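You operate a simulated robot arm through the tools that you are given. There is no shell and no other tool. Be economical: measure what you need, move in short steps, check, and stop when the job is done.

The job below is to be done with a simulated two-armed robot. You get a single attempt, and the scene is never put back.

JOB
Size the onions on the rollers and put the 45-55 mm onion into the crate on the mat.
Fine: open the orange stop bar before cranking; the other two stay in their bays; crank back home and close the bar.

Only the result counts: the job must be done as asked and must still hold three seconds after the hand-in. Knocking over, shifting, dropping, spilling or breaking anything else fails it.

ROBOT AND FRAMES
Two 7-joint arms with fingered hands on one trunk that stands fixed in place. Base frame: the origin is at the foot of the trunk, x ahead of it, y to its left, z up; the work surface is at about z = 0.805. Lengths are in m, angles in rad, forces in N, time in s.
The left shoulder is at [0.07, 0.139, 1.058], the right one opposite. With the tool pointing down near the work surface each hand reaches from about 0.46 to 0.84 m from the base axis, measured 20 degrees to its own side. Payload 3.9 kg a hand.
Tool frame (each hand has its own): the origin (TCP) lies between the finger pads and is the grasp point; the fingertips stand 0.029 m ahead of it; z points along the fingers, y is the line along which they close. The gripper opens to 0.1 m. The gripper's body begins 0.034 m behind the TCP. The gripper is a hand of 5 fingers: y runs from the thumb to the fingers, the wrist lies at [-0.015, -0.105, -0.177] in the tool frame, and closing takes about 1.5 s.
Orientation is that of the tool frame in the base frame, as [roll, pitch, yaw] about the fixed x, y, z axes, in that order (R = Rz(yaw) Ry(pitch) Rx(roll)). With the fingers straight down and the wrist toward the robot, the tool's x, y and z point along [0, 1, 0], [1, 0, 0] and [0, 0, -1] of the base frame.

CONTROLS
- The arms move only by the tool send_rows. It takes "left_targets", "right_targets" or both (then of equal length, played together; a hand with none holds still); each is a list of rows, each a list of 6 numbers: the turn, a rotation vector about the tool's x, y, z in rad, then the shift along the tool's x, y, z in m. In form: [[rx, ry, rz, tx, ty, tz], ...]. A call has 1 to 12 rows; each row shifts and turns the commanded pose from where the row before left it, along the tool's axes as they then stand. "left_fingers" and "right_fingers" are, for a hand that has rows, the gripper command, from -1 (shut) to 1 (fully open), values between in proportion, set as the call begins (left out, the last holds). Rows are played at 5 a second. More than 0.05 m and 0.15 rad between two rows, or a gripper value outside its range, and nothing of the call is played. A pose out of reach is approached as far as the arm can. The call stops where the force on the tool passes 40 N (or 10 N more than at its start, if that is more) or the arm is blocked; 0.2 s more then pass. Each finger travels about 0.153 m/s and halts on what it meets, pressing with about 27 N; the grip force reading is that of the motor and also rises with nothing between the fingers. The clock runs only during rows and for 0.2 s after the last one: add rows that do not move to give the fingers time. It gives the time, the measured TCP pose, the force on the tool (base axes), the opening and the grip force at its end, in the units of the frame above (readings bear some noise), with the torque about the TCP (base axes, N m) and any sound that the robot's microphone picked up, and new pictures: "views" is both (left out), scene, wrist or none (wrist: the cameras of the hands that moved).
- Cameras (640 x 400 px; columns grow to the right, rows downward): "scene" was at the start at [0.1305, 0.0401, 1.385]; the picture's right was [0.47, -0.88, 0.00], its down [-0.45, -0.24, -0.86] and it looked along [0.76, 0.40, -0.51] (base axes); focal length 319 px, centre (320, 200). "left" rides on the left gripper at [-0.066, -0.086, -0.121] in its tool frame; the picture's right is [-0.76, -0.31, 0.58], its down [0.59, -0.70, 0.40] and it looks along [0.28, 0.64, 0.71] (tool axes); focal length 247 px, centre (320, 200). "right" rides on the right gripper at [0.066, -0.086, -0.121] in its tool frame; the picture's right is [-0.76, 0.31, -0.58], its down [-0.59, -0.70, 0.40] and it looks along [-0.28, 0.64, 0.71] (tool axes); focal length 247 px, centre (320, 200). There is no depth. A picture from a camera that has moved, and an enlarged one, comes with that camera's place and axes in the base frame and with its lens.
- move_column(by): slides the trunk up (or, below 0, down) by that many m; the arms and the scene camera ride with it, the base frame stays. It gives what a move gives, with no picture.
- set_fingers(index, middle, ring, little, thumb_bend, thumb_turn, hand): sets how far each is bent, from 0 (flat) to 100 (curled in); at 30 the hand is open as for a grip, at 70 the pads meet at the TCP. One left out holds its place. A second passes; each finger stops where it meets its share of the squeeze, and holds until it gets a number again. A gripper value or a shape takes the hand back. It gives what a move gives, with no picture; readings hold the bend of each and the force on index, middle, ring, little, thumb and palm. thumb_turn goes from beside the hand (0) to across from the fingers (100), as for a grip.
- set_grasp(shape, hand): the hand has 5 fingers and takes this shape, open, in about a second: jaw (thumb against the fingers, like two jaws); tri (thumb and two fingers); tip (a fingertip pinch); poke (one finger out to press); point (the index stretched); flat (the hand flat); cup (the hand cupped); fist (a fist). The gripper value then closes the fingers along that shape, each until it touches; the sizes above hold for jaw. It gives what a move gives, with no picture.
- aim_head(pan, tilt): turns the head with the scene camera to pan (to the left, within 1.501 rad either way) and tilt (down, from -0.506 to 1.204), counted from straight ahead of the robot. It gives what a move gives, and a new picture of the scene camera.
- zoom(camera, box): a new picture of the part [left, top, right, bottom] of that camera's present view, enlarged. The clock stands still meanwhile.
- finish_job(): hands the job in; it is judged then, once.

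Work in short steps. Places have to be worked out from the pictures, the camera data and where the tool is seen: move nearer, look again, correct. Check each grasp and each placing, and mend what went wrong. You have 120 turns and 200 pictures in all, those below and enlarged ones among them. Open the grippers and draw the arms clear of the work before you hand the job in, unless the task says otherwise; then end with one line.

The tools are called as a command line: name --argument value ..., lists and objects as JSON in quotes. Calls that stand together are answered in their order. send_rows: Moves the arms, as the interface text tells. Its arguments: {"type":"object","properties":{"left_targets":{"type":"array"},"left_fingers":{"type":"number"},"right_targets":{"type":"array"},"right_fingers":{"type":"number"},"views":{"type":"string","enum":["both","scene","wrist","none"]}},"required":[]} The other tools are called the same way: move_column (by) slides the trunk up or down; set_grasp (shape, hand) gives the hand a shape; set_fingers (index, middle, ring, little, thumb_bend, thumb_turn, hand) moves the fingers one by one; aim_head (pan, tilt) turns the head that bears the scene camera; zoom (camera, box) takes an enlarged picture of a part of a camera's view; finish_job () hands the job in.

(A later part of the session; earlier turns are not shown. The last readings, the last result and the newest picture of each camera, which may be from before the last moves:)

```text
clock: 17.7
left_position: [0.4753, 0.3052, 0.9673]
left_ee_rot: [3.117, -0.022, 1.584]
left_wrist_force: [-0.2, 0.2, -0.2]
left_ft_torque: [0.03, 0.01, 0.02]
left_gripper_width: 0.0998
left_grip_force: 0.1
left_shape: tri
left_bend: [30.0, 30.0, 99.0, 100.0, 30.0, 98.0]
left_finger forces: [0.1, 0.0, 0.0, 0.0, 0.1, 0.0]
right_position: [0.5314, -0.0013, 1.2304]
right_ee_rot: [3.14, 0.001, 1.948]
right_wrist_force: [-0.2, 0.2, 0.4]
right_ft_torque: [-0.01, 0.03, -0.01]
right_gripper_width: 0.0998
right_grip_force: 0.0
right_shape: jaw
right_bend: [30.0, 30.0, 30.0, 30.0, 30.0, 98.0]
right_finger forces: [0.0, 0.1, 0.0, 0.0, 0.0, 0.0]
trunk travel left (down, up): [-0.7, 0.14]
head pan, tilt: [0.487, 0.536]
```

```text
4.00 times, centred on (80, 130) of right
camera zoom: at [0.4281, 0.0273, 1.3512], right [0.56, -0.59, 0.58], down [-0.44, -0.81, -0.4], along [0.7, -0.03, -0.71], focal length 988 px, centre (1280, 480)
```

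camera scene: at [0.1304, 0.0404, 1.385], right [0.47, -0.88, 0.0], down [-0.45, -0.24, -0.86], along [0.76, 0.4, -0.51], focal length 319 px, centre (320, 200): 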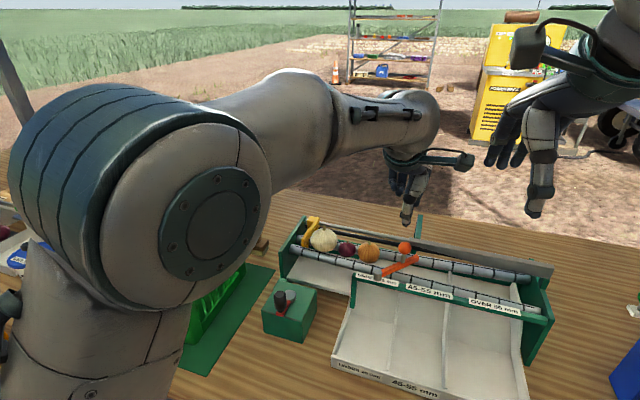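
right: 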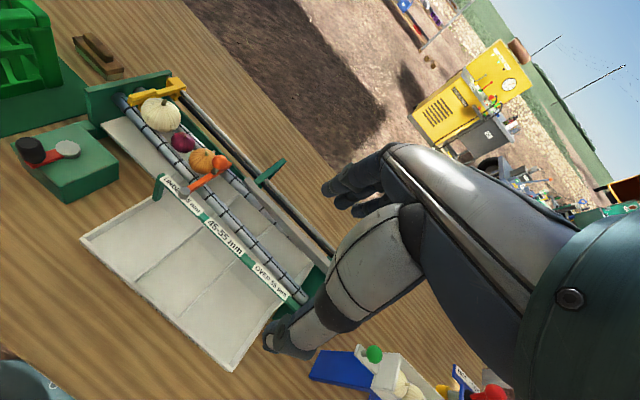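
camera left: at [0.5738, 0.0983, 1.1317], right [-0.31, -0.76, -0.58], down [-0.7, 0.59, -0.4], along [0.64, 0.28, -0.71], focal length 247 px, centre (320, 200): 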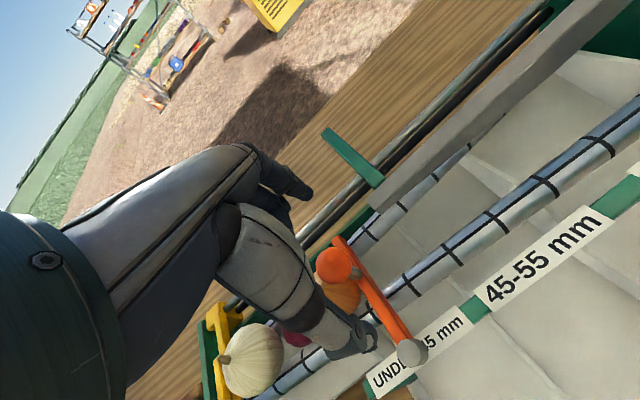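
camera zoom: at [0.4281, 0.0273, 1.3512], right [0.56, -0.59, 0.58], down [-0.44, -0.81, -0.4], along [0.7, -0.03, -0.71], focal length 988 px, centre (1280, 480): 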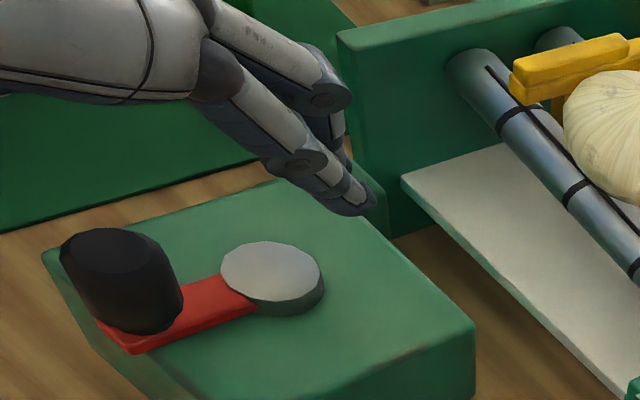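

Handle centre at (0.469, 0.305) again; I correct the small tilt and x offset, descend to z≈0.92 and close.

send_rows --left_targets '[[0.023, -0.022, 0, 0, -0.005, 0.015], [0, 0, 0, 0, 0, 0.015], [0, 0, 0, 0, 0, 0.015], [0, 0, 0, 0, 0, 0]]' --views "none"

send_rows --left_targets '[[0, 0, 0, 0, 0, 0], [0, 0, 0, 0, 0, 0], [0, 0, 0, 0, 0, 0], [0, 0, 0, 0, 0, 0], [0, 0, 0, 0, 0, 0], [0, 0, 0, 0, 0, 0], [0, 0, 0, 0, 0, 0]]' --left_fingers -1 --views "none"

zoom --camera "left" --box '[220, 150, 480, 350]'

zoom --camera "right" --box '[0, 80, 160, 180]'

```text
clock: 18.7
left_position: [0.4687, 0.3049, 0.9221]
left_ee_rot: [-3.14, -0.001, 1.586]
left_wrist_force: [-0.5, -0.5, 0.0]
left_ft_torque: [0.0, -0.03, 0.02]
left_gripper_width: 0.0999
left_grip_force: 0.0
left_shape: tri
left_bend: [30.0, 30.0, 99.0, 100.0, 30.0, 98.0]
left_finger forces: [0.0, 0.0, 0.0, 0.0, 0.0, 0.1]
right_position: [0.5319, -0.0003, 1.2307]
right_ee_rot: [-3.141, 0.001, 1.95]
right_wrist_force: [1.0, 0.4, 0.4]
right_ft_torque: [-0.02, 0.0, -0.01]
right_gripper_width: 0.1
right_grip_force: 0.0
right_shape: jaw
right_bend: [30.0, 30.0, 30.0, 30.0, 30.0, 98.0]
right_finger forces: [0.0, 0.0, 0.0, 0.1, 0.0, 0.0]
trunk travel left (down, up): [-0.7, 0.14]
head pan, tilt: [0.487, 0.536]
```

```text
clock: 20.3
left_position: [0.4691, 0.3063, 0.9215]
left_ee_rot: [-3.139, 0.001, 1.584]
left_wrist_force: [-1.1, -0.5, -3.3]
left_ft_torque: [0.04, 0.05, 0.01]
left_gripper_width: 0.014
left_grip_force: 26.7
left_shape: tri
left_bend: [65.0, 57.0, 100.0, 100.0, 72.0, 100.0]
left_finger forces: [9.4, 13.4, 0.0, 0.0, 24.1, 0.1]
right_position: [0.5322, -0.0004, 1.2306]
right_ee_rot: [-3.141, 0.0, 1.95]
right_wrist_force: [0.3, 0.5, -0.2]
right_ft_torque: [0.02, 0.01, 0.01]
right_gripper_width: 0.0999
right_grip_force: 0.0
right_shape: jaw
right_bend: [30.0, 30.0, 30.0, 30.0, 30.0, 98.0]
right_finger forces: [0.0, 0.1, 0.0, 0.0, 0.1, 0.1]
trunk travel left (down, up): [-0.7, 0.14]
head pan, tilt: [0.487, 0.536]
```

```text
2.00 times, centred on (350, 250) of left
camera zoom: at [0.383, 0.2381, 1.0428], right [-0.3, -0.76, -0.58], down [-0.71, 0.58, -0.4], along [0.64, 0.29, -0.71], focal length 494 px, centre (260, 100)
```

zoom: 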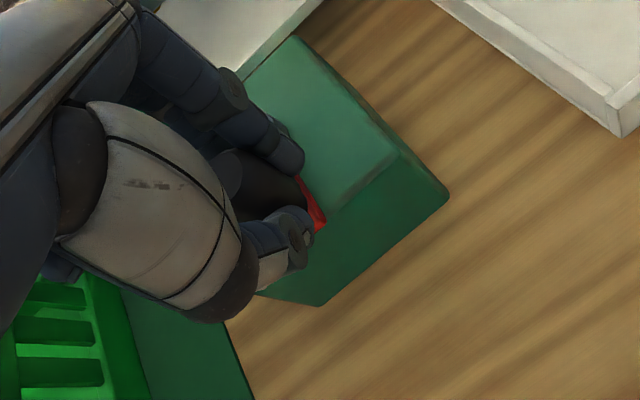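

```text
4.00 times, centred on (80, 130) of right
camera zoom: at [0.4284, 0.0278, 1.351], right [0.57, -0.59, 0.58], down [-0.44, -0.81, -0.4], along [0.7, -0.03, -0.71], focal length 988 px, centre (1280, 480)
```

zoom: 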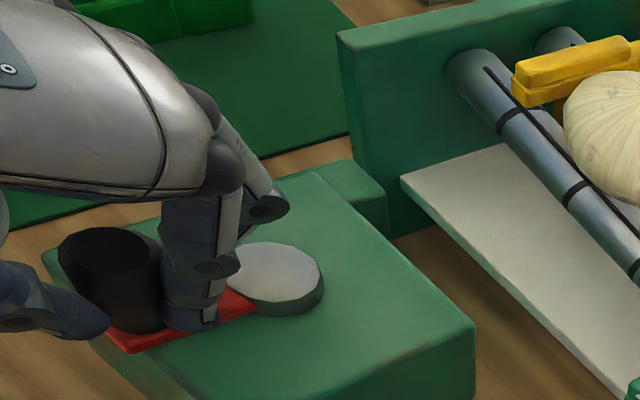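

Good three-point grip (thumb 24 N, index 9, middle 13). I try a small clockwise turn (toward +y) to find the free direction.

send_rows --left_targets '[[0, 0, 0, 0.005, 0, 0], [0, 0, 0, 0.006, 0, 0], [0, 0, 0, 0, 0, 0]]' --views "none"

zoom --camera "right" --box '[0, 80, 160, 180]'

```text
clock: 21.1
left_position: [0.4678, 0.3189, 0.9227]
left_ee_rot: [-3.14, -0.001, 1.584]
left_wrist_force: [-1.4, 0.5, -3.7]
left_ft_torque: [0.0, 0.1, 0.03]
left_gripper_width: 0.0138
left_grip_force: 27.1
left_shape: tri
left_bend: [65.0, 57.0, 100.0, 100.0, 72.0, 100.0]
left_finger forces: [9.1, 13.5, 0.0, 0.1, 24.1, 0.0]
right_position: [0.5327, -0.0002, 1.2305]
right_ee_rot: [-3.141, 0.001, 1.949]
right_wrist_force: [-0.1, -0.7, 0.1]
right_ft_torque: [-0.01, -0.02, -0.01]
right_gripper_width: 0.0999
right_grip_force: 0.1
right_shape: jaw
right_bend: [30.0, 30.0, 30.0, 30.0, 30.0, 98.0]
right_finger forces: [0.0, 0.0, 0.1, 0.0, 0.0, 0.0]
trunk travel left (down, up): [-0.7, 0.14]
head pan, tilt: [0.487, 0.536]
```

```text
4.00 times, centred on (80, 130) of right
camera zoom: at [0.4284, 0.0281, 1.351], right [0.57, -0.59, 0.58], down [-0.44, -0.81, -0.4], along [0.7, -0.03, -0.71], focal length 988 px, centre (1280, 480)
```

zoom: 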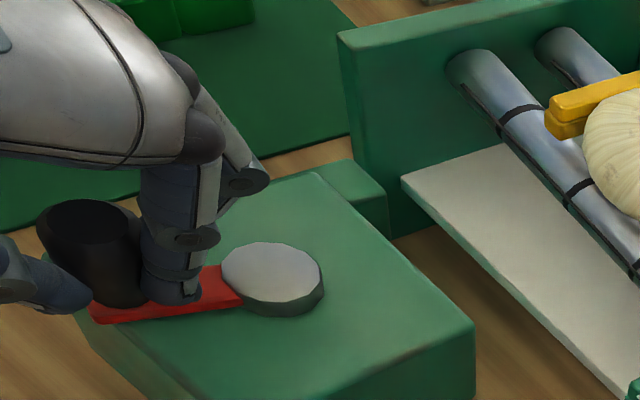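

Clockwise advances the yellow pusher. I continue clockwise in 10° steps about the pivot and watch the onions.

send_rows --left_targets '[[0, 0, 0, 0.0072, 0.0017, 0], [0, 0, 0, 0.0067, 0.0028, 0], [0, 0, 0, 0.0062, 0.004, 0], [0, 0, 0, 0.0053, 0.005, 0], [0, 0, 0, 0.0044, 0.0058, 0], [0, 0, 0, 0.0033, 0.0066, 0], [0, 0, 0, 0, 0, 0]]' --views "scene"

zoom --camera "right" --box '[0, 60, 340, 320]'

```text
clock: 22.7
left_position: [0.4956, 0.3499, 0.9222]
left_ee_rot: [-3.14, -0.002, 1.586]
left_wrist_force: [0.9, -4.0, -1.6]
left_ft_torque: [-0.02, 0.02, -0.03]
left_gripper_width: 0.0136
left_grip_force: 27.2
left_shape: tri
left_bend: [65.0, 57.0, 100.0, 100.0, 72.0, 100.0]
left_finger forces: [12.7, 14.7, 0.0, 0.0, 24.0, 0.0]
right_position: [0.5322, 0.0005, 1.2306]
right_ee_rot: [3.141, -0.001, 1.947]
right_wrist_force: [0.4, 0.7, -0.3]
right_ft_torque: [-0.01, 0.0, 0.0]
right_gripper_width: 0.0998
right_grip_force: 0.0
right_shape: jaw
right_bend: [30.0, 30.0, 30.0, 30.0, 30.0, 98.0]
right_finger forces: [0.0, 0.0, 0.0, 0.1, 0.0, 0.0]
trunk travel left (down, up): [-0.7, 0.14]
head pan, tilt: [0.487, 0.536]
camera scene: at [0.1311, 0.0394, 1.385], right [0.47, -0.88, 0.0], down [-0.45, -0.24, -0.86], along [0.76, 0.4, -0.51], focal length 319 px, centre (320, 200)
```

scene: 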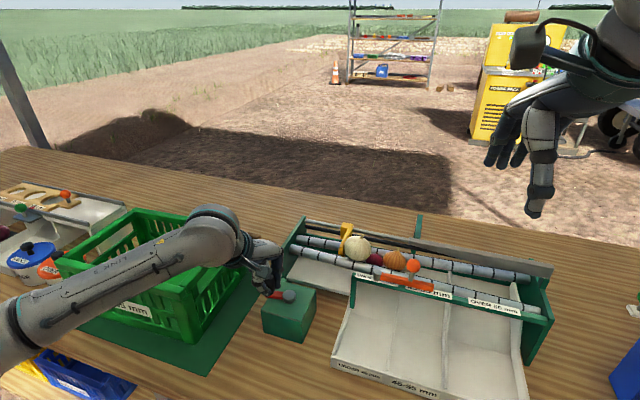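

```text
1.54 times, centred on (170, 190) of right
camera zoom: at [0.429, 0.027, 1.3509], right [0.57, -0.59, 0.58], down [-0.44, -0.81, -0.4], along [0.7, -0.03, -0.71], focal length 380 px, centre (551, 215)
```

zoom: 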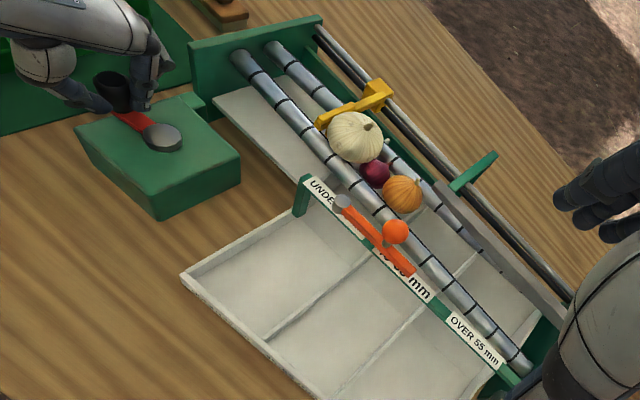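

Working well; the onions advance ahead of the pusher. Next 60°.

send_rows --left_targets '[[0, 0, 0, 0.0022, 0.007, 0], [0, 0, 0, 0.0009, 0.0072, 0], [0, 0, 0, -0.0004, 0.0073, 0], [0, 0, 0, -0.0017, 0.0072, 0], [0, 0, 0, -0.0028, 0.0067, 0], [0, 0, 0, -0.004, 0.0062, 0], [0, 0, 0, 0, 0, 0]]' --views "none"

zoom --camera "right" --box '[0, 60, 340, 320]'

```text
clock: 24.3
left_position: [0.5357, 0.3434, 0.9217]
left_ee_rot: [-3.141, 0.0, 1.585]
left_wrist_force: [-4.7, -5.2, -5.3]
left_ft_torque: [-0.09, 0.17, 0.01]
left_gripper_width: 0.0132
left_grip_force: 27.3
left_shape: tri
left_bend: [65.0, 60.0, 100.0, 100.0, 72.0, 99.0]
left_finger forces: [12.5, 12.8, 0.0, 0.0, 25.9, 0.0]
right_position: [0.5321, 0.0007, 1.2306]
right_ee_rot: [-3.141, 0.001, 1.95]
right_wrist_force: [-0.8, -1.3, 0.1]
right_ft_torque: [0.0, -0.04, 0.04]
right_gripper_width: 0.1
right_grip_force: 0.0
right_shape: jaw
right_bend: [30.0, 30.0, 30.0, 30.0, 30.0, 98.0]
right_finger forces: [0.0, 0.0, 0.0, 0.0, 0.0, 0.0]
trunk travel left (down, up): [-0.7, 0.14]
head pan, tilt: [0.487, 0.536]
```

```text
1.54 times, centred on (170, 190) of right
camera zoom: at [0.4281, 0.0271, 1.3511], right [0.56, -0.59, 0.58], down [-0.44, -0.81, -0.4], along [0.7, -0.03, -0.71], focal length 380 px, centre (551, 215)
```

zoom: 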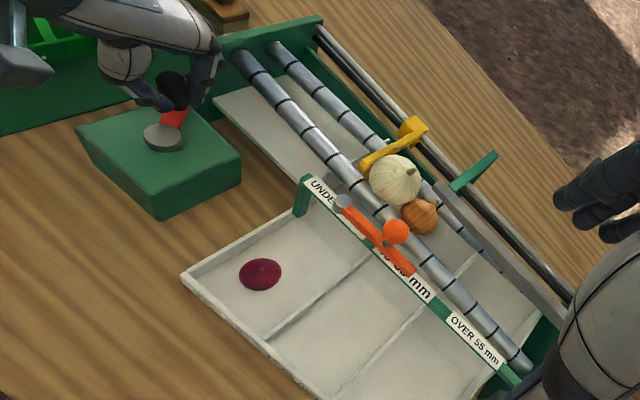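

The red onion dropped into the under-45 bay. Continue another 60°.

send_rows --left_targets '[[0, 0, 0, -0.005, 0.0053, 0], [0, 0, 0, -0.0058, 0.0044, 0], [0, 0, 0, -0.0066, 0.0033, 0], [0, 0, 0, -0.007, 0.0022, 0], [0, 0, 0, -0.0072, 0.0009, 0], [0, 0, 0, -0.0073, -0.0004, 0], [0, 0, 0, 0, 0, 0]]' --views "none"

zoom --camera "right" --box '[0, 60, 340, 320]'

```text
clock: 25.9
left_position: [0.5525, 0.3077, 0.9218]
left_ee_rot: [-3.141, 0.002, 1.585]
left_wrist_force: [-15.0, 1.5, -4.4]
left_ft_torque: [0.0, 0.42, 0.03]
left_gripper_width: 0.0128
left_grip_force: 27.9
left_shape: tri
left_bend: [66.0, 61.0, 100.0, 100.0, 59.0, 98.0]
left_finger forces: [8.7, 12.4, 0.0, 0.0, 29.6, 0.0]
right_position: [0.5295, 0.0006, 1.2325]
right_ee_rot: [3.139, 0.002, 1.949]
right_wrist_force: [0.1, 0.6, -1.3]
right_ft_torque: [0.02, 0.02, 0.03]
right_gripper_width: 0.0999
right_grip_force: 0.0
right_shape: jaw
right_bend: [30.0, 30.0, 30.0, 30.0, 30.0, 98.0]
right_finger forces: [0.0, 0.1, 0.0, 0.0, 0.1, 0.0]
trunk travel left (down, up): [-0.7, 0.14]
head pan, tilt: [0.487, 0.536]
```

```text
1.54 times, centred on (170, 190) of right
camera zoom: at [0.426, 0.0287, 1.3518], right [0.56, -0.59, 0.58], down [-0.43, -0.81, -0.4], along [0.7, -0.03, -0.71], focal length 380 px, centre (551, 215)
```

zoom: 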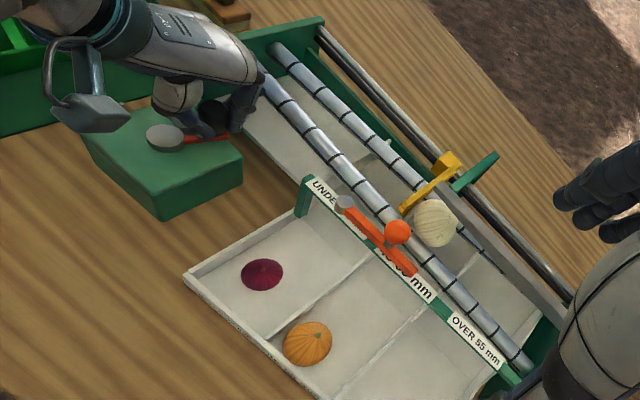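

The orange onion dropped into the 45–55 bay. Continue to carry the white one to the over-55 bay, easing 2 mm in x where force is building.

send_rows --left_targets '[[0, 0, 0, -0.0072, -0.0037, 0], [0, 0, 0, -0.0067, -0.0028, 0], [0, 0, 0, -0.0062, -0.004, 0], [0, 0, 0, -0.0053, -0.005, 0], [0, 0, 0, -0.0044, -0.0058, 0], [0, 0, 0, 0, 0, 0]]' --views "none"

zoom --camera "right" --box '[0, 60, 340, 320]'

```text
clock: 27.3
left_position: [0.5313, 0.2768, 0.9227]
left_ee_rot: [-3.138, 0.002, 1.585]
left_wrist_force: [-3.7, 6.6, -6.5]
left_ft_torque: [0.17, 0.08, 0.01]
left_gripper_width: 0.0129
left_grip_force: 27.4
left_shape: tri
left_bend: [66.0, 59.0, 100.0, 100.0, 72.0, 100.0]
left_finger forces: [8.4, 16.2, 0.0, 0.0, 24.2, 0.0]
right_position: [0.5319, 0.0019, 1.2306]
right_ee_rot: [-3.141, 0.001, 1.949]
right_wrist_force: [0.2, -0.4, 0.4]
right_ft_torque: [-0.02, -0.01, 0.0]
right_gripper_width: 0.0997
right_grip_force: 0.2
right_shape: jaw
right_bend: [30.0, 30.0, 30.0, 30.0, 30.0, 98.0]
right_finger forces: [0.0, 0.0, 0.0, 0.0, 0.0, 0.1]
trunk travel left (down, up): [-0.7, 0.14]
head pan, tilt: [0.487, 0.536]
```

```text
1.54 times, centred on (170, 190) of right
camera zoom: at [0.4285, 0.0297, 1.351], right [0.57, -0.59, 0.58], down [-0.44, -0.81, -0.4], along [0.7, -0.03, -0.71], focal length 380 px, centre (551, 215)
```

zoom: 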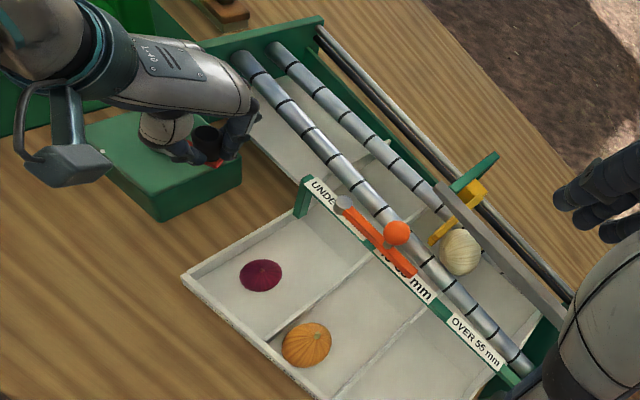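

Continue another 60°.

send_rows --left_targets '[[0, 0, 0, -0.0033, -0.0066, 0], [0, 0, 0, -0.0022, -0.007, 0], [0, 0, 0, -0.0009, -0.0072, 0], [0, 0, 0, 0.0004, -0.0073, 0], [0, 0, 0, 0.0017, -0.0072, 0], [0, 0, 0, 0.0028, -0.0067, 0], [0, 0, 0, 0, 0, 0]]' --views "none"

zoom --camera "right" --box '[0, 60, 340, 320]'

```text
clock: 28.9
left_position: [0.4889, 0.2753, 0.9221]
left_ee_rot: [-3.141, -0.001, 1.584]
left_wrist_force: [0.4, 1.5, 0.2]
left_ft_torque: [0.08, -0.06, -0.02]
left_gripper_width: 0.0128
left_grip_force: 26.6
left_shape: tri
left_bend: [71.0, 57.0, 100.0, 100.0, 72.0, 100.0]
left_finger forces: [10.7, 16.9, 0.0, 0.0, 23.2, 0.1]
right_position: [0.5317, -0.0006, 1.2306]
right_ee_rot: [3.142, 0.0, 1.95]
right_wrist_force: [0.1, -0.4, 0.6]
right_ft_torque: [-0.02, -0.02, -0.02]
right_gripper_width: 0.0996
right_grip_force: 0.2
right_shape: jaw
right_bend: [30.0, 30.0, 30.0, 30.0, 30.0, 98.0]
right_finger forces: [0.1, 0.1, 0.1, 0.1, 0.0, 0.0]
trunk travel left (down, up): [-0.7, 0.14]
head pan, tilt: [0.487, 0.536]
```

```text
1.54 times, centred on (170, 190) of right
camera zoom: at [0.4286, 0.0279, 1.351], right [0.57, -0.59, 0.58], down [-0.44, -0.81, -0.4], along [0.7, -0.03, -0.71], focal length 380 px, centre (551, 215)
```

zoom: 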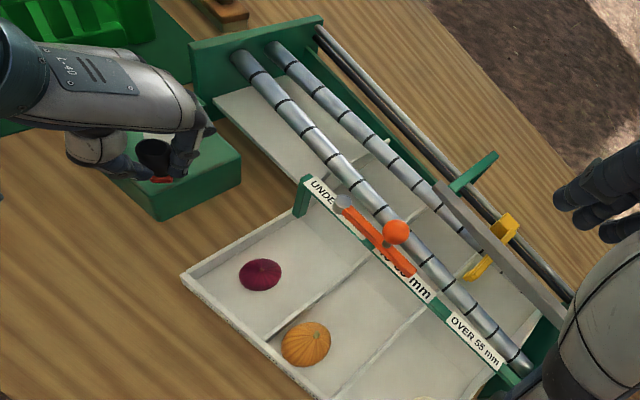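

The white onion has dropped too; I verify with the scene camera.

zoom --camera "scene" --box '[240, 200, 560, 400]'

```text
2.00 times, centred on (400, 300) of scene
camera zoom: at [0.1307, 0.0404, 1.3851], right [0.47, -0.88, 0.0], down [-0.45, -0.24, -0.86], along [0.76, 0.4, -0.51], focal length 638 px, centre (160, 0)
```

zoom: 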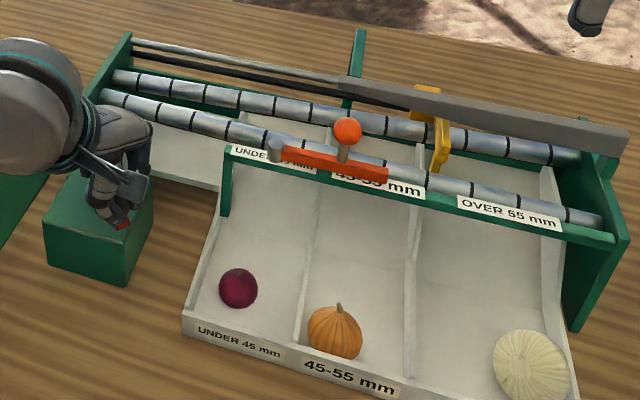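

All three are in their bays. Now crank back counterclockwise to home.

send_rows --left_targets '[[0, 0, 0, -0.0028, 0.0067, 0], [0, 0, 0, -0.0017, 0.0072, 0], [0, 0, 0, -0.0004, 0.0073, 0], [0, 0, 0, 0.0009, 0.0072, 0], [0, 0, 0, 0.0022, 0.007, 0], [0, 0, 0, 0.0033, 0.0066, 0], [0, 0, 0, 0.0044, 0.0058, 0], [0, 0, 0, 0.0053, 0.005, 0], [0, 0, 0, 0.0062, 0.004, 0], [0, 0, 0, 0.0067, 0.0028, 0], [0, 0, 0, 0.0072, 0.001, 0], [0, 0, 0, 0, 0, 0]]' --views "none"

zoom --camera "right" --box '[0, 60, 340, 320]'

```text
clock: 31.5
left_position: [0.55, 0.3059, 0.9224]
left_ee_rot: [-3.14, 0.0, 1.585]
left_wrist_force: [-9.0, 0.7, -6.3]
left_ft_torque: [0.02, 0.22, 0.04]
left_gripper_width: 0.0122
left_grip_force: 27.0
left_shape: tri
left_bend: [71.0, 58.0, 100.0, 100.0, 72.0, 100.0]
left_finger forces: [10.6, 13.9, 0.1, 0.0, 27.0, 0.0]
right_position: [0.5305, 0.0004, 1.2305]
right_ee_rot: [-3.139, -0.001, 1.951]
right_wrist_force: [0.2, -0.4, -0.4]
right_ft_torque: [-0.01, -0.03, -0.02]
right_gripper_width: 0.0999
right_grip_force: 0.0
right_shape: jaw
right_bend: [30.0, 30.0, 30.0, 30.0, 30.0, 98.0]
right_finger forces: [0.0, 0.0, 0.1, 0.1, 0.1, 0.0]
trunk travel left (down, up): [-0.7, 0.14]
head pan, tilt: [0.487, 0.536]
```

```text
1.54 times, centred on (170, 190) of right
camera zoom: at [0.4275, 0.0282, 1.3513], right [0.56, -0.59, 0.58], down [-0.43, -0.81, -0.4], along [0.7, -0.03, -0.71], focal length 380 px, centre (551, 215)
```

zoom: 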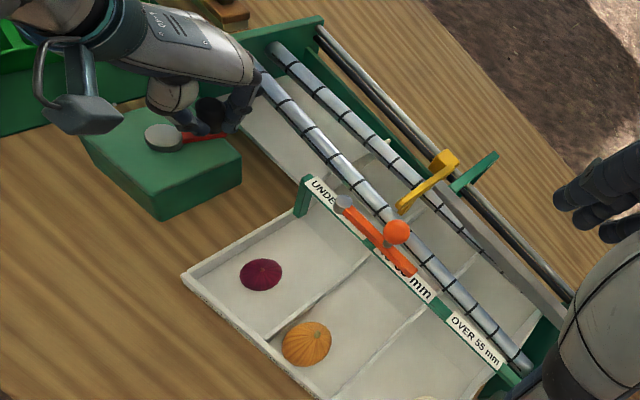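

Reversing well. Next stretch.

send_rows --left_targets '[[0, 0, 0, 0.0073, -0.0005, 0], [0, 0, 0, 0.0072, -0.0009, 0], [0, 0, 0, 0.007, -0.0022, 0], [0, 0, 0, 0.0066, -0.0033, 0], [0, 0, 0, 0.0058, -0.0044, 0], [0, 0, 0, 0.005, -0.0053, 0], [0, 0, 0, 0.004, -0.0062, 0], [0, 0, 0, 0.0028, -0.0067, 0], [0, 0, 0, 0.0017, -0.0072, 0], [0, 0, 0, 0.0004, -0.0073, 0], [0, 0, 0, 0, 0, 0]]' --views "none"

zoom --camera "right" --box '[0, 60, 340, 320]'

```text
clock: 33.9
left_position: [0.506, 0.3518, 0.9216]
left_ee_rot: [-3.139, -0.002, 1.586]
left_wrist_force: [1.6, -7.9, -0.9]
left_ft_torque: [-0.18, -0.09, -0.02]
left_gripper_width: 0.0125
left_grip_force: 26.9
left_shape: tri
left_bend: [65.0, 58.0, 100.0, 100.0, 72.0, 99.0]
left_finger forces: [16.0, 15.4, 0.0, 0.0, 23.2, 0.0]
right_position: [0.5312, -0.0011, 1.2308]
right_ee_rot: [-3.141, -0.002, 1.952]
right_wrist_force: [0.2, 0.3, 0.8]
right_ft_torque: [-0.01, 0.0, -0.01]
right_gripper_width: 0.0999
right_grip_force: 0.1
right_shape: jaw
right_bend: [30.0, 30.0, 30.0, 30.0, 30.0, 98.0]
right_finger forces: [0.0, 0.0, 0.0, 0.1, 0.1, 0.1]
trunk travel left (down, up): [-0.7, 0.14]
head pan, tilt: [0.487, 0.536]
```

```text
1.54 times, centred on (170, 190) of right
camera zoom: at [0.4286, 0.0262, 1.3511], right [0.57, -0.59, 0.58], down [-0.44, -0.81, -0.4], along [0.7, -0.03, -0.71], focal length 380 px, centre (551, 215)
```

zoom: 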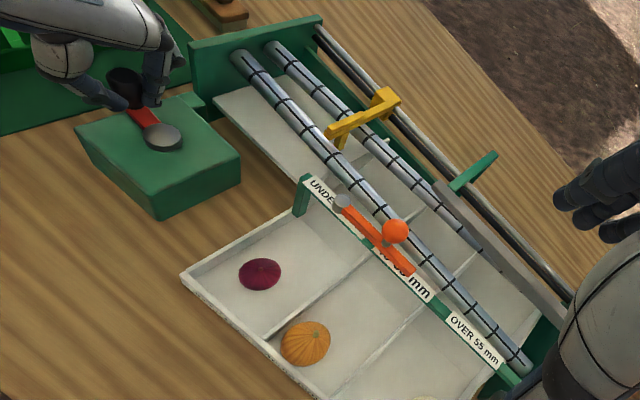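

Last ~95° to home, ending against the home stop.

send_rows --left_targets '[[0, 0, 0, -0.0009, -0.0072, 0], [0, 0, 0, -0.0022, -0.007, 0], [0, 0, 0, -0.0033, -0.0066, 0], [0, 0, 0, -0.0044, -0.0058, 0], [0, 0, 0, -0.0053, -0.005, 0], [0, 0, 0, -0.0062, -0.004, 0], [0, 0, 0, -0.0067, -0.0028, 0], [0, 0, 0, -0.0072, -0.0017, 0], [0, 0, 0, -0.0073, -0.0004, 0], [0, 0, 0, -0.005, 0.0009, 0], [0, 0, 0, 0, 0, 0]]' --views "none"

zoom --camera "right" --box '[0, 60, 340, 320]'

zoom --camera "right" --box '[0, 80, 160, 180]'

```text
clock: 36.3
left_position: [0.4675, 0.3059, 0.922]
left_ee_rot: [-3.138, 0.0, 1.585]
left_wrist_force: [5.2, 1.8, -0.3]
left_ft_torque: [0.04, -0.22, -0.03]
left_gripper_width: 0.0135
left_grip_force: 26.7
left_shape: tri
left_bend: [65.0, 56.0, 100.0, 100.0, 73.0, 100.0]
left_finger forces: [12.4, 18.6, 0.1, 0.0, 21.1, 0.0]
right_position: [0.5335, -0.0002, 1.2291]
right_ee_rot: [-3.141, 0.0, 1.949]
right_wrist_force: [0.5, 0.0, -0.1]
right_ft_torque: [-0.02, 0.03, 0.02]
right_gripper_width: 0.1
right_grip_force: 0.0
right_shape: jaw
right_bend: [30.0, 30.0, 30.0, 30.0, 30.0, 98.0]
right_finger forces: [0.0, 0.1, 0.1, 0.0, 0.0, 0.1]
trunk travel left (down, up): [-0.7, 0.14]
head pan, tilt: [0.487, 0.536]
```

```text
1.54 times, centred on (170, 190) of right
camera zoom: at [0.4294, 0.028, 1.3507], right [0.57, -0.59, 0.58], down [-0.44, -0.81, -0.4], along [0.7, -0.03, -0.71], focal length 380 px, centre (551, 215)
```

zoom: 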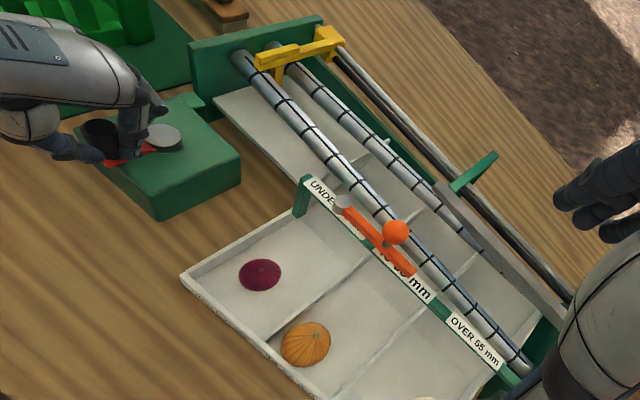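

```text
4.00 times, centred on (80, 130) of right
camera zoom: at [0.4294, 0.028, 1.3507], right [0.57, -0.59, 0.58], down [-0.44, -0.81, -0.4], along [0.7, -0.03, -0.71], focal length 988 px, centre (1280, 480)
```

zoom: 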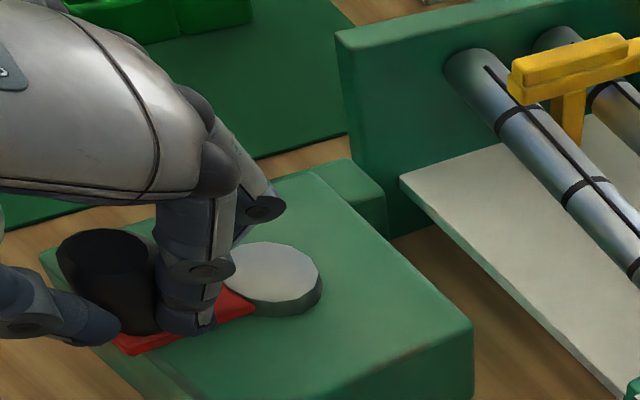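

Pusher is back at the start position. I nudge slightly further to confirm the home stop.

send_rows --left_targets '[[0, 0, 0, -0.003, 0.0006, 0], [0, 0, 0, -0.003, 0.0006, 0], [0, 0, 0, 0, 0, 0]]' --views "none"

zoom --camera "right" --box '[0, 80, 160, 180]'

```text
clock: 37.1
left_position: [0.4681, 0.301, 0.9233]
left_ee_rot: [-3.14, 0.002, 1.587]
left_wrist_force: [-1.5, 11.7, 0.0]
left_ft_torque: [0.29, -0.12, 0.06]
left_gripper_width: 0.0113
left_grip_force: 26.5
left_shape: tri
left_bend: [71.0, 55.0, 100.0, 100.0, 72.0, 100.0]
left_finger forces: [7.7, 19.8, 0.0, 0.1, 24.3, 0.1]
right_position: [0.5318, 0.0016, 1.2298]
right_ee_rot: [-3.141, 0.002, 1.95]
right_wrist_force: [0.1, -1.5, 0.7]
right_ft_torque: [-0.03, -0.01, 0.02]
right_gripper_width: 0.1001
right_grip_force: 0.0
right_shape: jaw
right_bend: [30.0, 30.0, 30.0, 30.0, 30.0, 98.0]
right_finger forces: [0.1, 0.0, 0.0, 0.0, 0.0, 0.0]
trunk travel left (down, up): [-0.7, 0.14]
head pan, tilt: [0.487, 0.536]
```

```text
4.00 times, centred on (80, 130) of right
camera zoom: at [0.428, 0.0301, 1.3511], right [0.57, -0.59, 0.58], down [-0.43, -0.81, -0.4], along [0.7, -0.03, -0.71], focal length 988 px, centre (1280, 480)
```

zoom: 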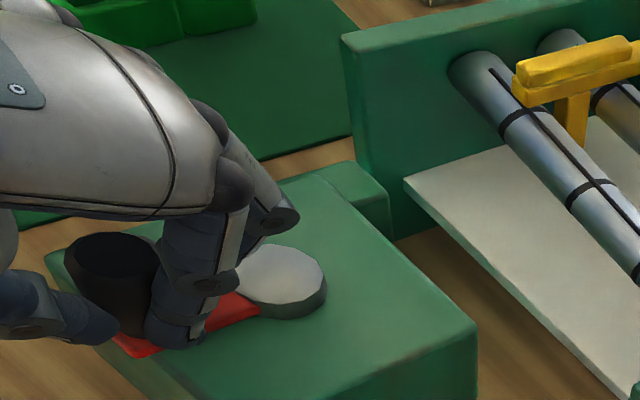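

Home stop reached (12 N resistance). Release and lift straight up.

send_rows --left_targets '[[0, 0, 0, 0.002, 0, 0], [0, 0, 0, 0, 0, 0], [0, 0, 0, 0, 0, 0], [0, 0, 0, 0, 0, 0], [0, 0, 0, 0, 0, 0], [0, 0, 0, 0, 0, -0.03], [0, 0, 0, 0, 0, -0.04], [0, 0, 0, 0, 0, -0.05], [0, 0, 0, 0, 0, -0.05]]' --left_fingers 0.6 --views "none"

zoom --camera "right" --box '[0, 60, 340, 320]'

zoom --camera "scene" --box '[240, 200, 560, 400]'

```text
clock: 39.1
left_position: [0.4927, 0.3206, 1.0814]
left_ee_rot: [3.141, 0.017, 1.585]
left_wrist_force: [1.5, -0.2, 0.7]
left_ft_torque: [0.02, 0.01, -0.02]
left_gripper_width: 0.0797
left_grip_force: 0.0
left_shape: tri
left_bend: [38.0, 33.0, 99.0, 100.0, 30.0, 99.0]
left_finger forces: [0.0, 0.0, 0.0, 0.0, 0.1, 0.1]
left hand out of reach, approached as far as the arm can: row 8, 9
right_position: [0.5308, -0.0021, 1.2306]
right_ee_rot: [-3.138, 0.0, 1.95]
right_wrist_force: [0.2, -0.9, -0.2]
right_ft_torque: [-0.01, -0.04, 0.0]
right_gripper_width: 0.1
right_grip_force: 0.1
right_shape: jaw
right_bend: [30.0, 30.0, 30.0, 30.0, 30.0, 98.0]
right_finger forces: [0.0, 0.0, 0.1, 0.0, 0.1, 0.1]
trunk travel left (down, up): [-0.7, 0.14]
head pan, tilt: [0.487, 0.536]
```

```text
1.54 times, centred on (170, 190) of right
camera zoom: at [0.428, 0.0263, 1.3511], right [0.56, -0.59, 0.58], down [-0.44, -0.81, -0.4], along [0.7, -0.03, -0.71], focal length 380 px, centre (551, 215)
```

zoom: 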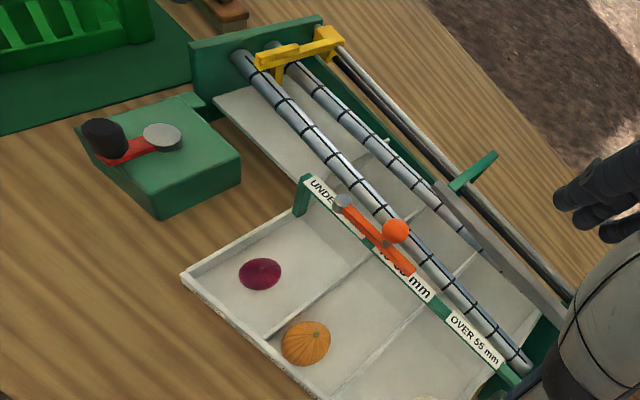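

```text
2.00 times, centred on (400, 300) of scene
camera zoom: at [0.1301, 0.0387, 1.3851], right [0.47, -0.88, 0.0], down [-0.45, -0.24, -0.86], along [0.76, 0.4, -0.51], focal length 638 px, centre (160, 0)
```

zoom: 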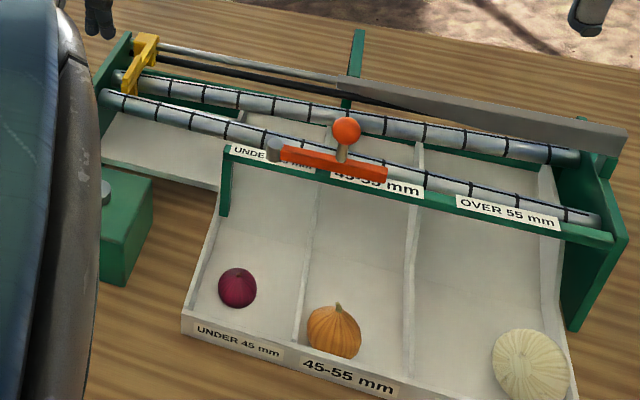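

Crank and pusher match their starting pose, all onions in bays. Next, close the bar: move over to the -x/-y side of the knob (≈(0.609, 0.096)) with the closed pinch pole.

send_rows --left_targets '[[0, 0, 0, -0.04, 0.0155, 0], [0, 0, 0, -0.04, 0.0155, 0], [0, 0, 0, -0.04, 0.0155, 0], [0, 0, 0, -0.04, 0.0155, 0], [0, 0, 0, -0.04, 0.0155, 0], [0, 0, 0, -0.035, 0.0155, 0], [0, 0, 0, 0, 0, 0]]' --views "none"

set_grasp --hand "left" --shape "tip"

send_rows --left_targets '[[0, 0, 0, 0, 0, 0], [0, 0, 0, 0, 0, 0], [0, 0, 0, 0, 0, 0]]' --left_fingers -1 --views "none"

zoom --camera "left" --box '[200, 180, 520, 380]'

zoom --camera "scene" --box '[310, 200, 470, 300]'

```text
clock: 40.7
left_position: [0.6094, 0.099, 1.0815]
left_ee_rot: [3.139, 0.009, 1.585]
left_wrist_force: [0.4, -0.1, 0.1]
left_ft_torque: [0.02, 0.0, 0.01]
left_gripper_width: 0.0796
left_grip_force: 0.1
left_shape: tri
left_bend: [38.0, 33.0, 99.0, 100.0, 30.0, 99.0]
left_finger forces: [0.0, 0.0, 0.0, 0.1, 0.0, 0.0]
left hand out of reach, approached as far as the arm can: row 1, 2, 3
right_position: [0.5314, 0.0007, 1.2312]
right_ee_rot: [3.141, 0.001, 1.95]
right_wrist_force: [-0.4, -0.3, 0.2]
right_ft_torque: [0.02, 0.04, 0.01]
right_gripper_width: 0.1
right_grip_force: 0.0
right_shape: jaw
right_bend: [30.0, 30.0, 30.0, 30.0, 30.0, 98.0]
right_finger forces: [0.0, 0.0, 0.1, 0.1, 0.1, 0.1]
trunk travel left (down, up): [-0.7, 0.14]
head pan, tilt: [0.487, 0.536]
```

```text
clock: 41.6
left_position: [0.6094, 0.099, 1.0809]
left_ee_rot: [-3.138, 0.007, 1.587]
left_wrist_force: [-0.2, -0.4, -0.9]
left_ft_torque: [0.0, 0.0, 0.03]
left_gripper_width: 0.0998
left_grip_force: 0.1
left_shape: tip
left_bend: [30.0, 98.0, 99.0, 100.0, 30.0, 98.0]
left_finger forces: [0.0, 0.0, 0.0, 0.2, 0.0, 0.0]
right_position: [0.5326, -0.0002, 1.2302]
right_ee_rot: [-3.14, -0.001, 1.951]
right_wrist_force: [0.2, 0.2, 0.2]
right_ft_torque: [0.02, 0.02, 0.0]
right_gripper_width: 0.0997
right_grip_force: 0.1
right_shape: jaw
right_bend: [30.0, 30.0, 30.0, 30.0, 30.0, 98.0]
right_finger forces: [0.1, 0.1, 0.0, 0.0, 0.0, 0.1]
trunk travel left (down, up): [-0.7, 0.14]
head pan, tilt: [0.487, 0.536]
```

```text
clock: 42.4
left_position: [0.6107, 0.1011, 1.0797]
left_ee_rot: [-3.139, 0.007, 1.588]
left_wrist_force: [1.1, 0.6, -0.6]
left_ft_torque: [-0.02, 0.02, 0.0]
left_gripper_width: 0.0
left_grip_force: 27.0
left_shape: tip
left_bend: [70.0, 100.0, 100.0, 100.0, 70.0, 100.0]
left_finger forces: [0.0, 0.1, 0.0, 0.0, 0.0, 0.1]
right_position: [0.5323, 0.0012, 1.2309]
right_ee_rot: [-3.141, 0.001, 1.95]
right_wrist_force: [0.0, 0.8, 1.3]
right_ft_torque: [-0.04, -0.02, -0.03]
right_gripper_width: 0.0998
right_grip_force: 0.0
right_shape: jaw
right_bend: [30.0, 30.0, 30.0, 30.0, 30.0, 98.0]
right_finger forces: [0.0, 0.0, 0.1, 0.1, 0.0, 0.1]
trunk travel left (down, up): [-0.7, 0.14]
head pan, tilt: [0.487, 0.536]
```

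```text
2.00 times, centred on (360, 280) of left
camera zoom: at [0.5247, 0.0335, 1.2013], right [-0.3, -0.77, -0.57], down [-0.71, 0.57, -0.4], along [0.64, 0.29, -0.72], focal length 494 px, centre (240, 40)
```

zoom: 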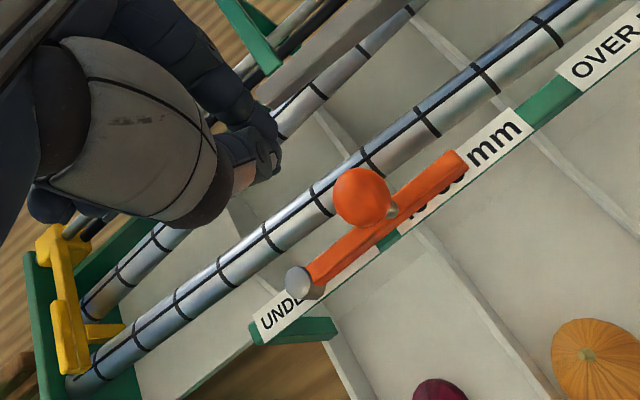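

```text
4.00 times, centred on (390, 250) of scene
camera zoom: at [0.1305, 0.0401, 1.385], right [0.47, -0.88, 0.0], down [-0.45, -0.24, -0.86], along [0.76, 0.4, -0.51], focal length 1277 px, centre (40, 0)
```

zoom: 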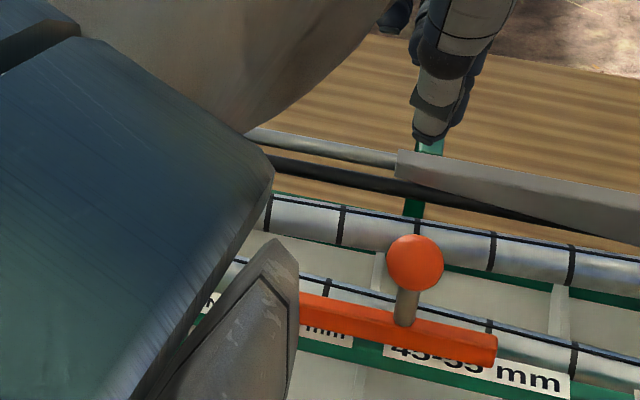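

Knob ≈(0.607, 0.097). I move to (0.577, 0.085) and descend to z≈0.986.

send_rows --left_targets '[[0, 0, 0, -0.016, -0.034, 0], [0, 0, 0, 0, 0, 0.035], [0, 0, 0, 0, 0, 0.035], [0, 0, 0, 0, 0, 0.024], [0, 0, 0, 0, 0, 0]]' --views "none"

zoom --camera "left" --box '[200, 180, 520, 380]'

zoom --camera "right" --box '[120, 100, 320, 225]'

```text
clock: 43.6
left_position: [0.5856, 0.0836, 0.9883]
left_ee_rot: [3.131, 0.001, 1.586]
left_wrist_force: [7.1, -2.4, 27.1]
left_ft_torque: [0.34, -0.41, -0.09]
left_gripper_width: 0.0
left_grip_force: 26.8
left_shape: tip
left_bend: [70.0, 100.0, 100.0, 100.0, 70.0, 100.0]
left_finger forces: [1.3, 27.8, 0.0, 0.0, 0.0, 0.1]
left hand out of reach, approached as far as the arm can: row 1
right_position: [0.5301, -0.0011, 1.2319]
right_ee_rot: [-3.142, 0.0, 1.948]
right_wrist_force: [-0.4, 0.1, 0.1]
right_ft_torque: [-0.01, 0.03, 0.0]
right_gripper_width: 0.0997
right_grip_force: 0.2
right_shape: jaw
right_bend: [30.0, 30.0, 30.0, 30.0, 30.0, 98.0]
right_finger forces: [0.0, 0.0, 0.0, 0.0, 0.1, 0.0]
trunk travel left (down, up): [-0.7, 0.14]
head pan, tilt: [0.487, 0.536]
```

```text
2.00 times, centred on (360, 280) of left
camera zoom: at [0.4977, 0.0154, 1.1083], right [-0.29, -0.76, -0.58], down [-0.71, 0.58, -0.41], along [0.65, 0.29, -0.71], focal length 494 px, centre (240, 40)
```

zoom: 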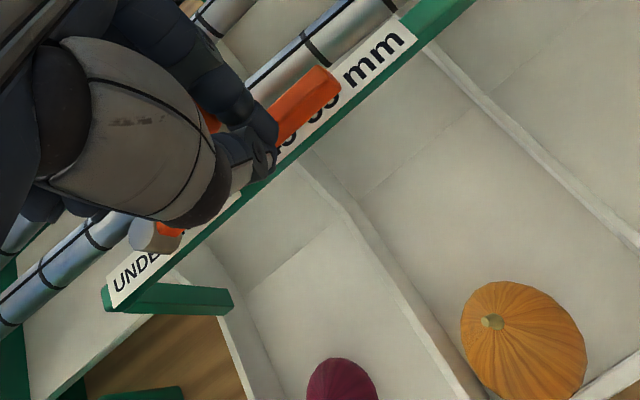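

```text
3.20 times, centred on (220, 162) of right
camera zoom: at [0.4261, 0.0265, 1.3524], right [0.56, -0.59, 0.58], down [-0.43, -0.81, -0.4], along [0.7, -0.03, -0.71], focal length 790 px, centre (640, 320)
```

zoom: 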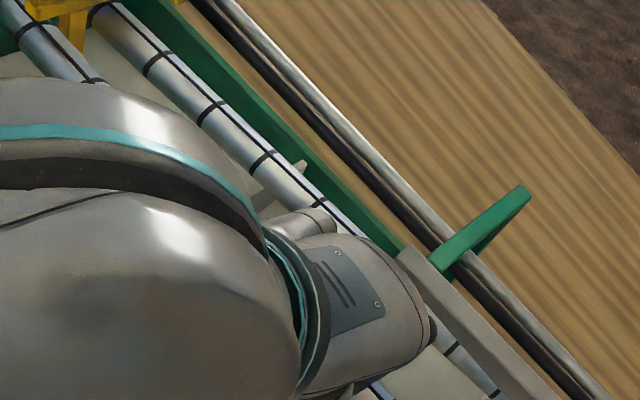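

The curled middle finger sits on the knob top. I rise 15 mm and tilt the hand so the middle-finger side lifts, then retry.

send_rows --left_targets '[[0, 0, 0, 0, 0, -0.02], [0, 0.13, 0, 0, 0, 0], [0, 0.13, 0, 0, 0, 0], [0, 0, 0, 0, 0, 0]]' --views "none"

zoom --camera "scene" --box '[310, 200, 470, 300]'

zoom --camera "left" --box '[200, 180, 520, 380]'

```text
clock: 44.6
left_position: [0.5855, 0.0918, 1.0063]
left_ee_rot: [-3.138, -0.228, 1.602]
left_wrist_force: [-0.7, -0.3, 0.1]
left_ft_torque: [0.02, -0.01, 0.03]
left_gripper_width: 0.0
left_grip_force: 26.8
left_shape: tip
left_bend: [70.0, 100.0, 100.0, 100.0, 70.0, 100.0]
left_finger forces: [0.1, 0.0, 0.1, 0.1, 0.0, 0.0]
right_position: [0.5305, -0.0005, 1.232]
right_ee_rot: [3.14, 0.001, 1.949]
right_wrist_force: [-0.3, -0.4, -0.2]
right_ft_torque: [0.0, -0.03, -0.01]
right_gripper_width: 0.0999
right_grip_force: 0.1
right_shape: jaw
right_bend: [30.0, 30.0, 30.0, 30.0, 30.0, 98.0]
right_finger forces: [0.0, 0.1, 0.1, 0.1, 0.0, 0.1]
trunk travel left (down, up): [-0.7, 0.14]
head pan, tilt: [0.487, 0.536]
```

```text
4.00 times, centred on (390, 250) of scene
camera zoom: at [0.1299, 0.0401, 1.3851], right [0.47, -0.88, 0.0], down [-0.45, -0.24, -0.86], along [0.76, 0.4, -0.51], focal length 1277 px, centre (40, 0)
```

zoom: 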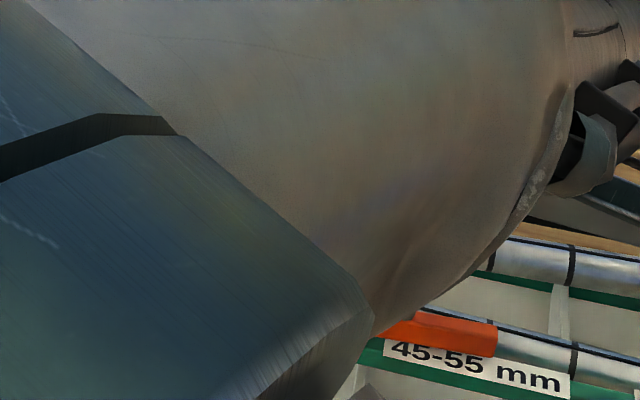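

```text
2.00 times, centred on (360, 280) of left
camera zoom: at [0.5019, -0.0028, 1.1099], right [-0.29, -0.62, -0.73], down [-0.73, 0.64, -0.25], along [0.62, 0.46, -0.63], focal length 494 px, centre (240, 40)
```

zoom: 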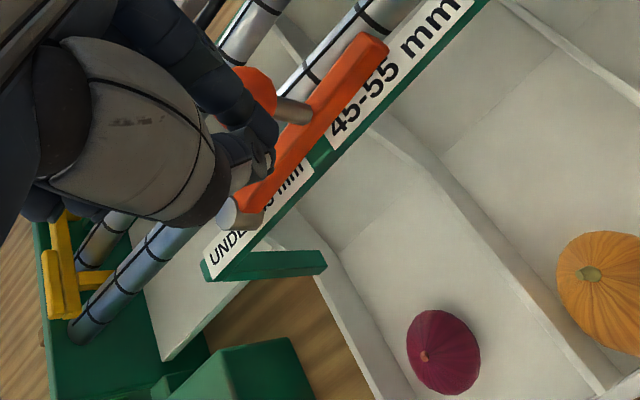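

Knob confirmed at (0.608, 0.096). I back off slightly in -x/-y, descend, then look again before pushing.

send_rows --left_targets '[[0, 0, 0, -0.01, -0.012, 0.0], [0, 0, 0, -0.005, 0, 0.02], [0, 0, 0, 0, 0, 0]]' --views "none"

zoom --camera "left" --box '[200, 180, 520, 380]'

```text
clock: 45.4
left_position: [0.5739, 0.0771, 0.9864]
left_ee_rot: [3.137, -0.222, 1.594]
left_wrist_force: [-0.4, 0.0, 0.2]
left_ft_torque: [0.02, -0.01, -0.02]
left_gripper_width: 0.0002
left_grip_force: 27.1
left_shape: tip
left_bend: [70.0, 100.0, 100.0, 100.0, 70.0, 100.0]
left_finger forces: [0.0, 0.0, 0.0, 0.0, 0.0, 0.0]
right_position: [0.5313, -0.0008, 1.2306]
right_ee_rot: [-3.141, 0.0, 1.95]
right_wrist_force: [-0.4, 0.0, 0.4]
right_ft_torque: [0.01, 0.01, -0.02]
right_gripper_width: 0.0997
right_grip_force: 0.2
right_shape: jaw
right_bend: [30.0, 30.0, 30.0, 30.0, 30.0, 98.0]
right_finger forces: [0.0, 0.1, 0.0, 0.0, 0.0, 0.0]
trunk travel left (down, up): [-0.7, 0.14]
head pan, tilt: [0.487, 0.536]
```

```text
2.00 times, centred on (360, 280) of left
camera zoom: at [0.4876, -0.0177, 1.0904], right [-0.29, -0.62, -0.73], down [-0.72, 0.65, -0.26], along [0.63, 0.45, -0.63], focal length 494 px, centre (240, 40)
```

zoom: 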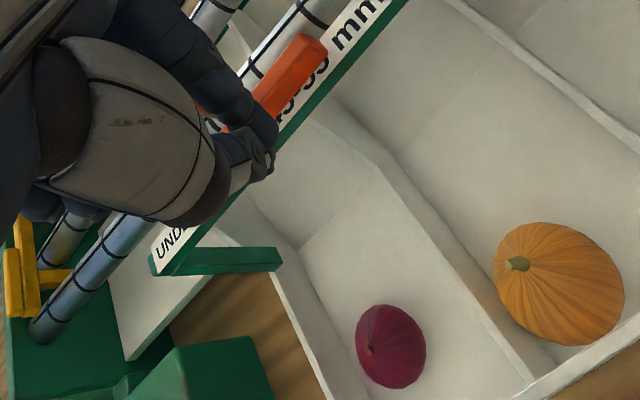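

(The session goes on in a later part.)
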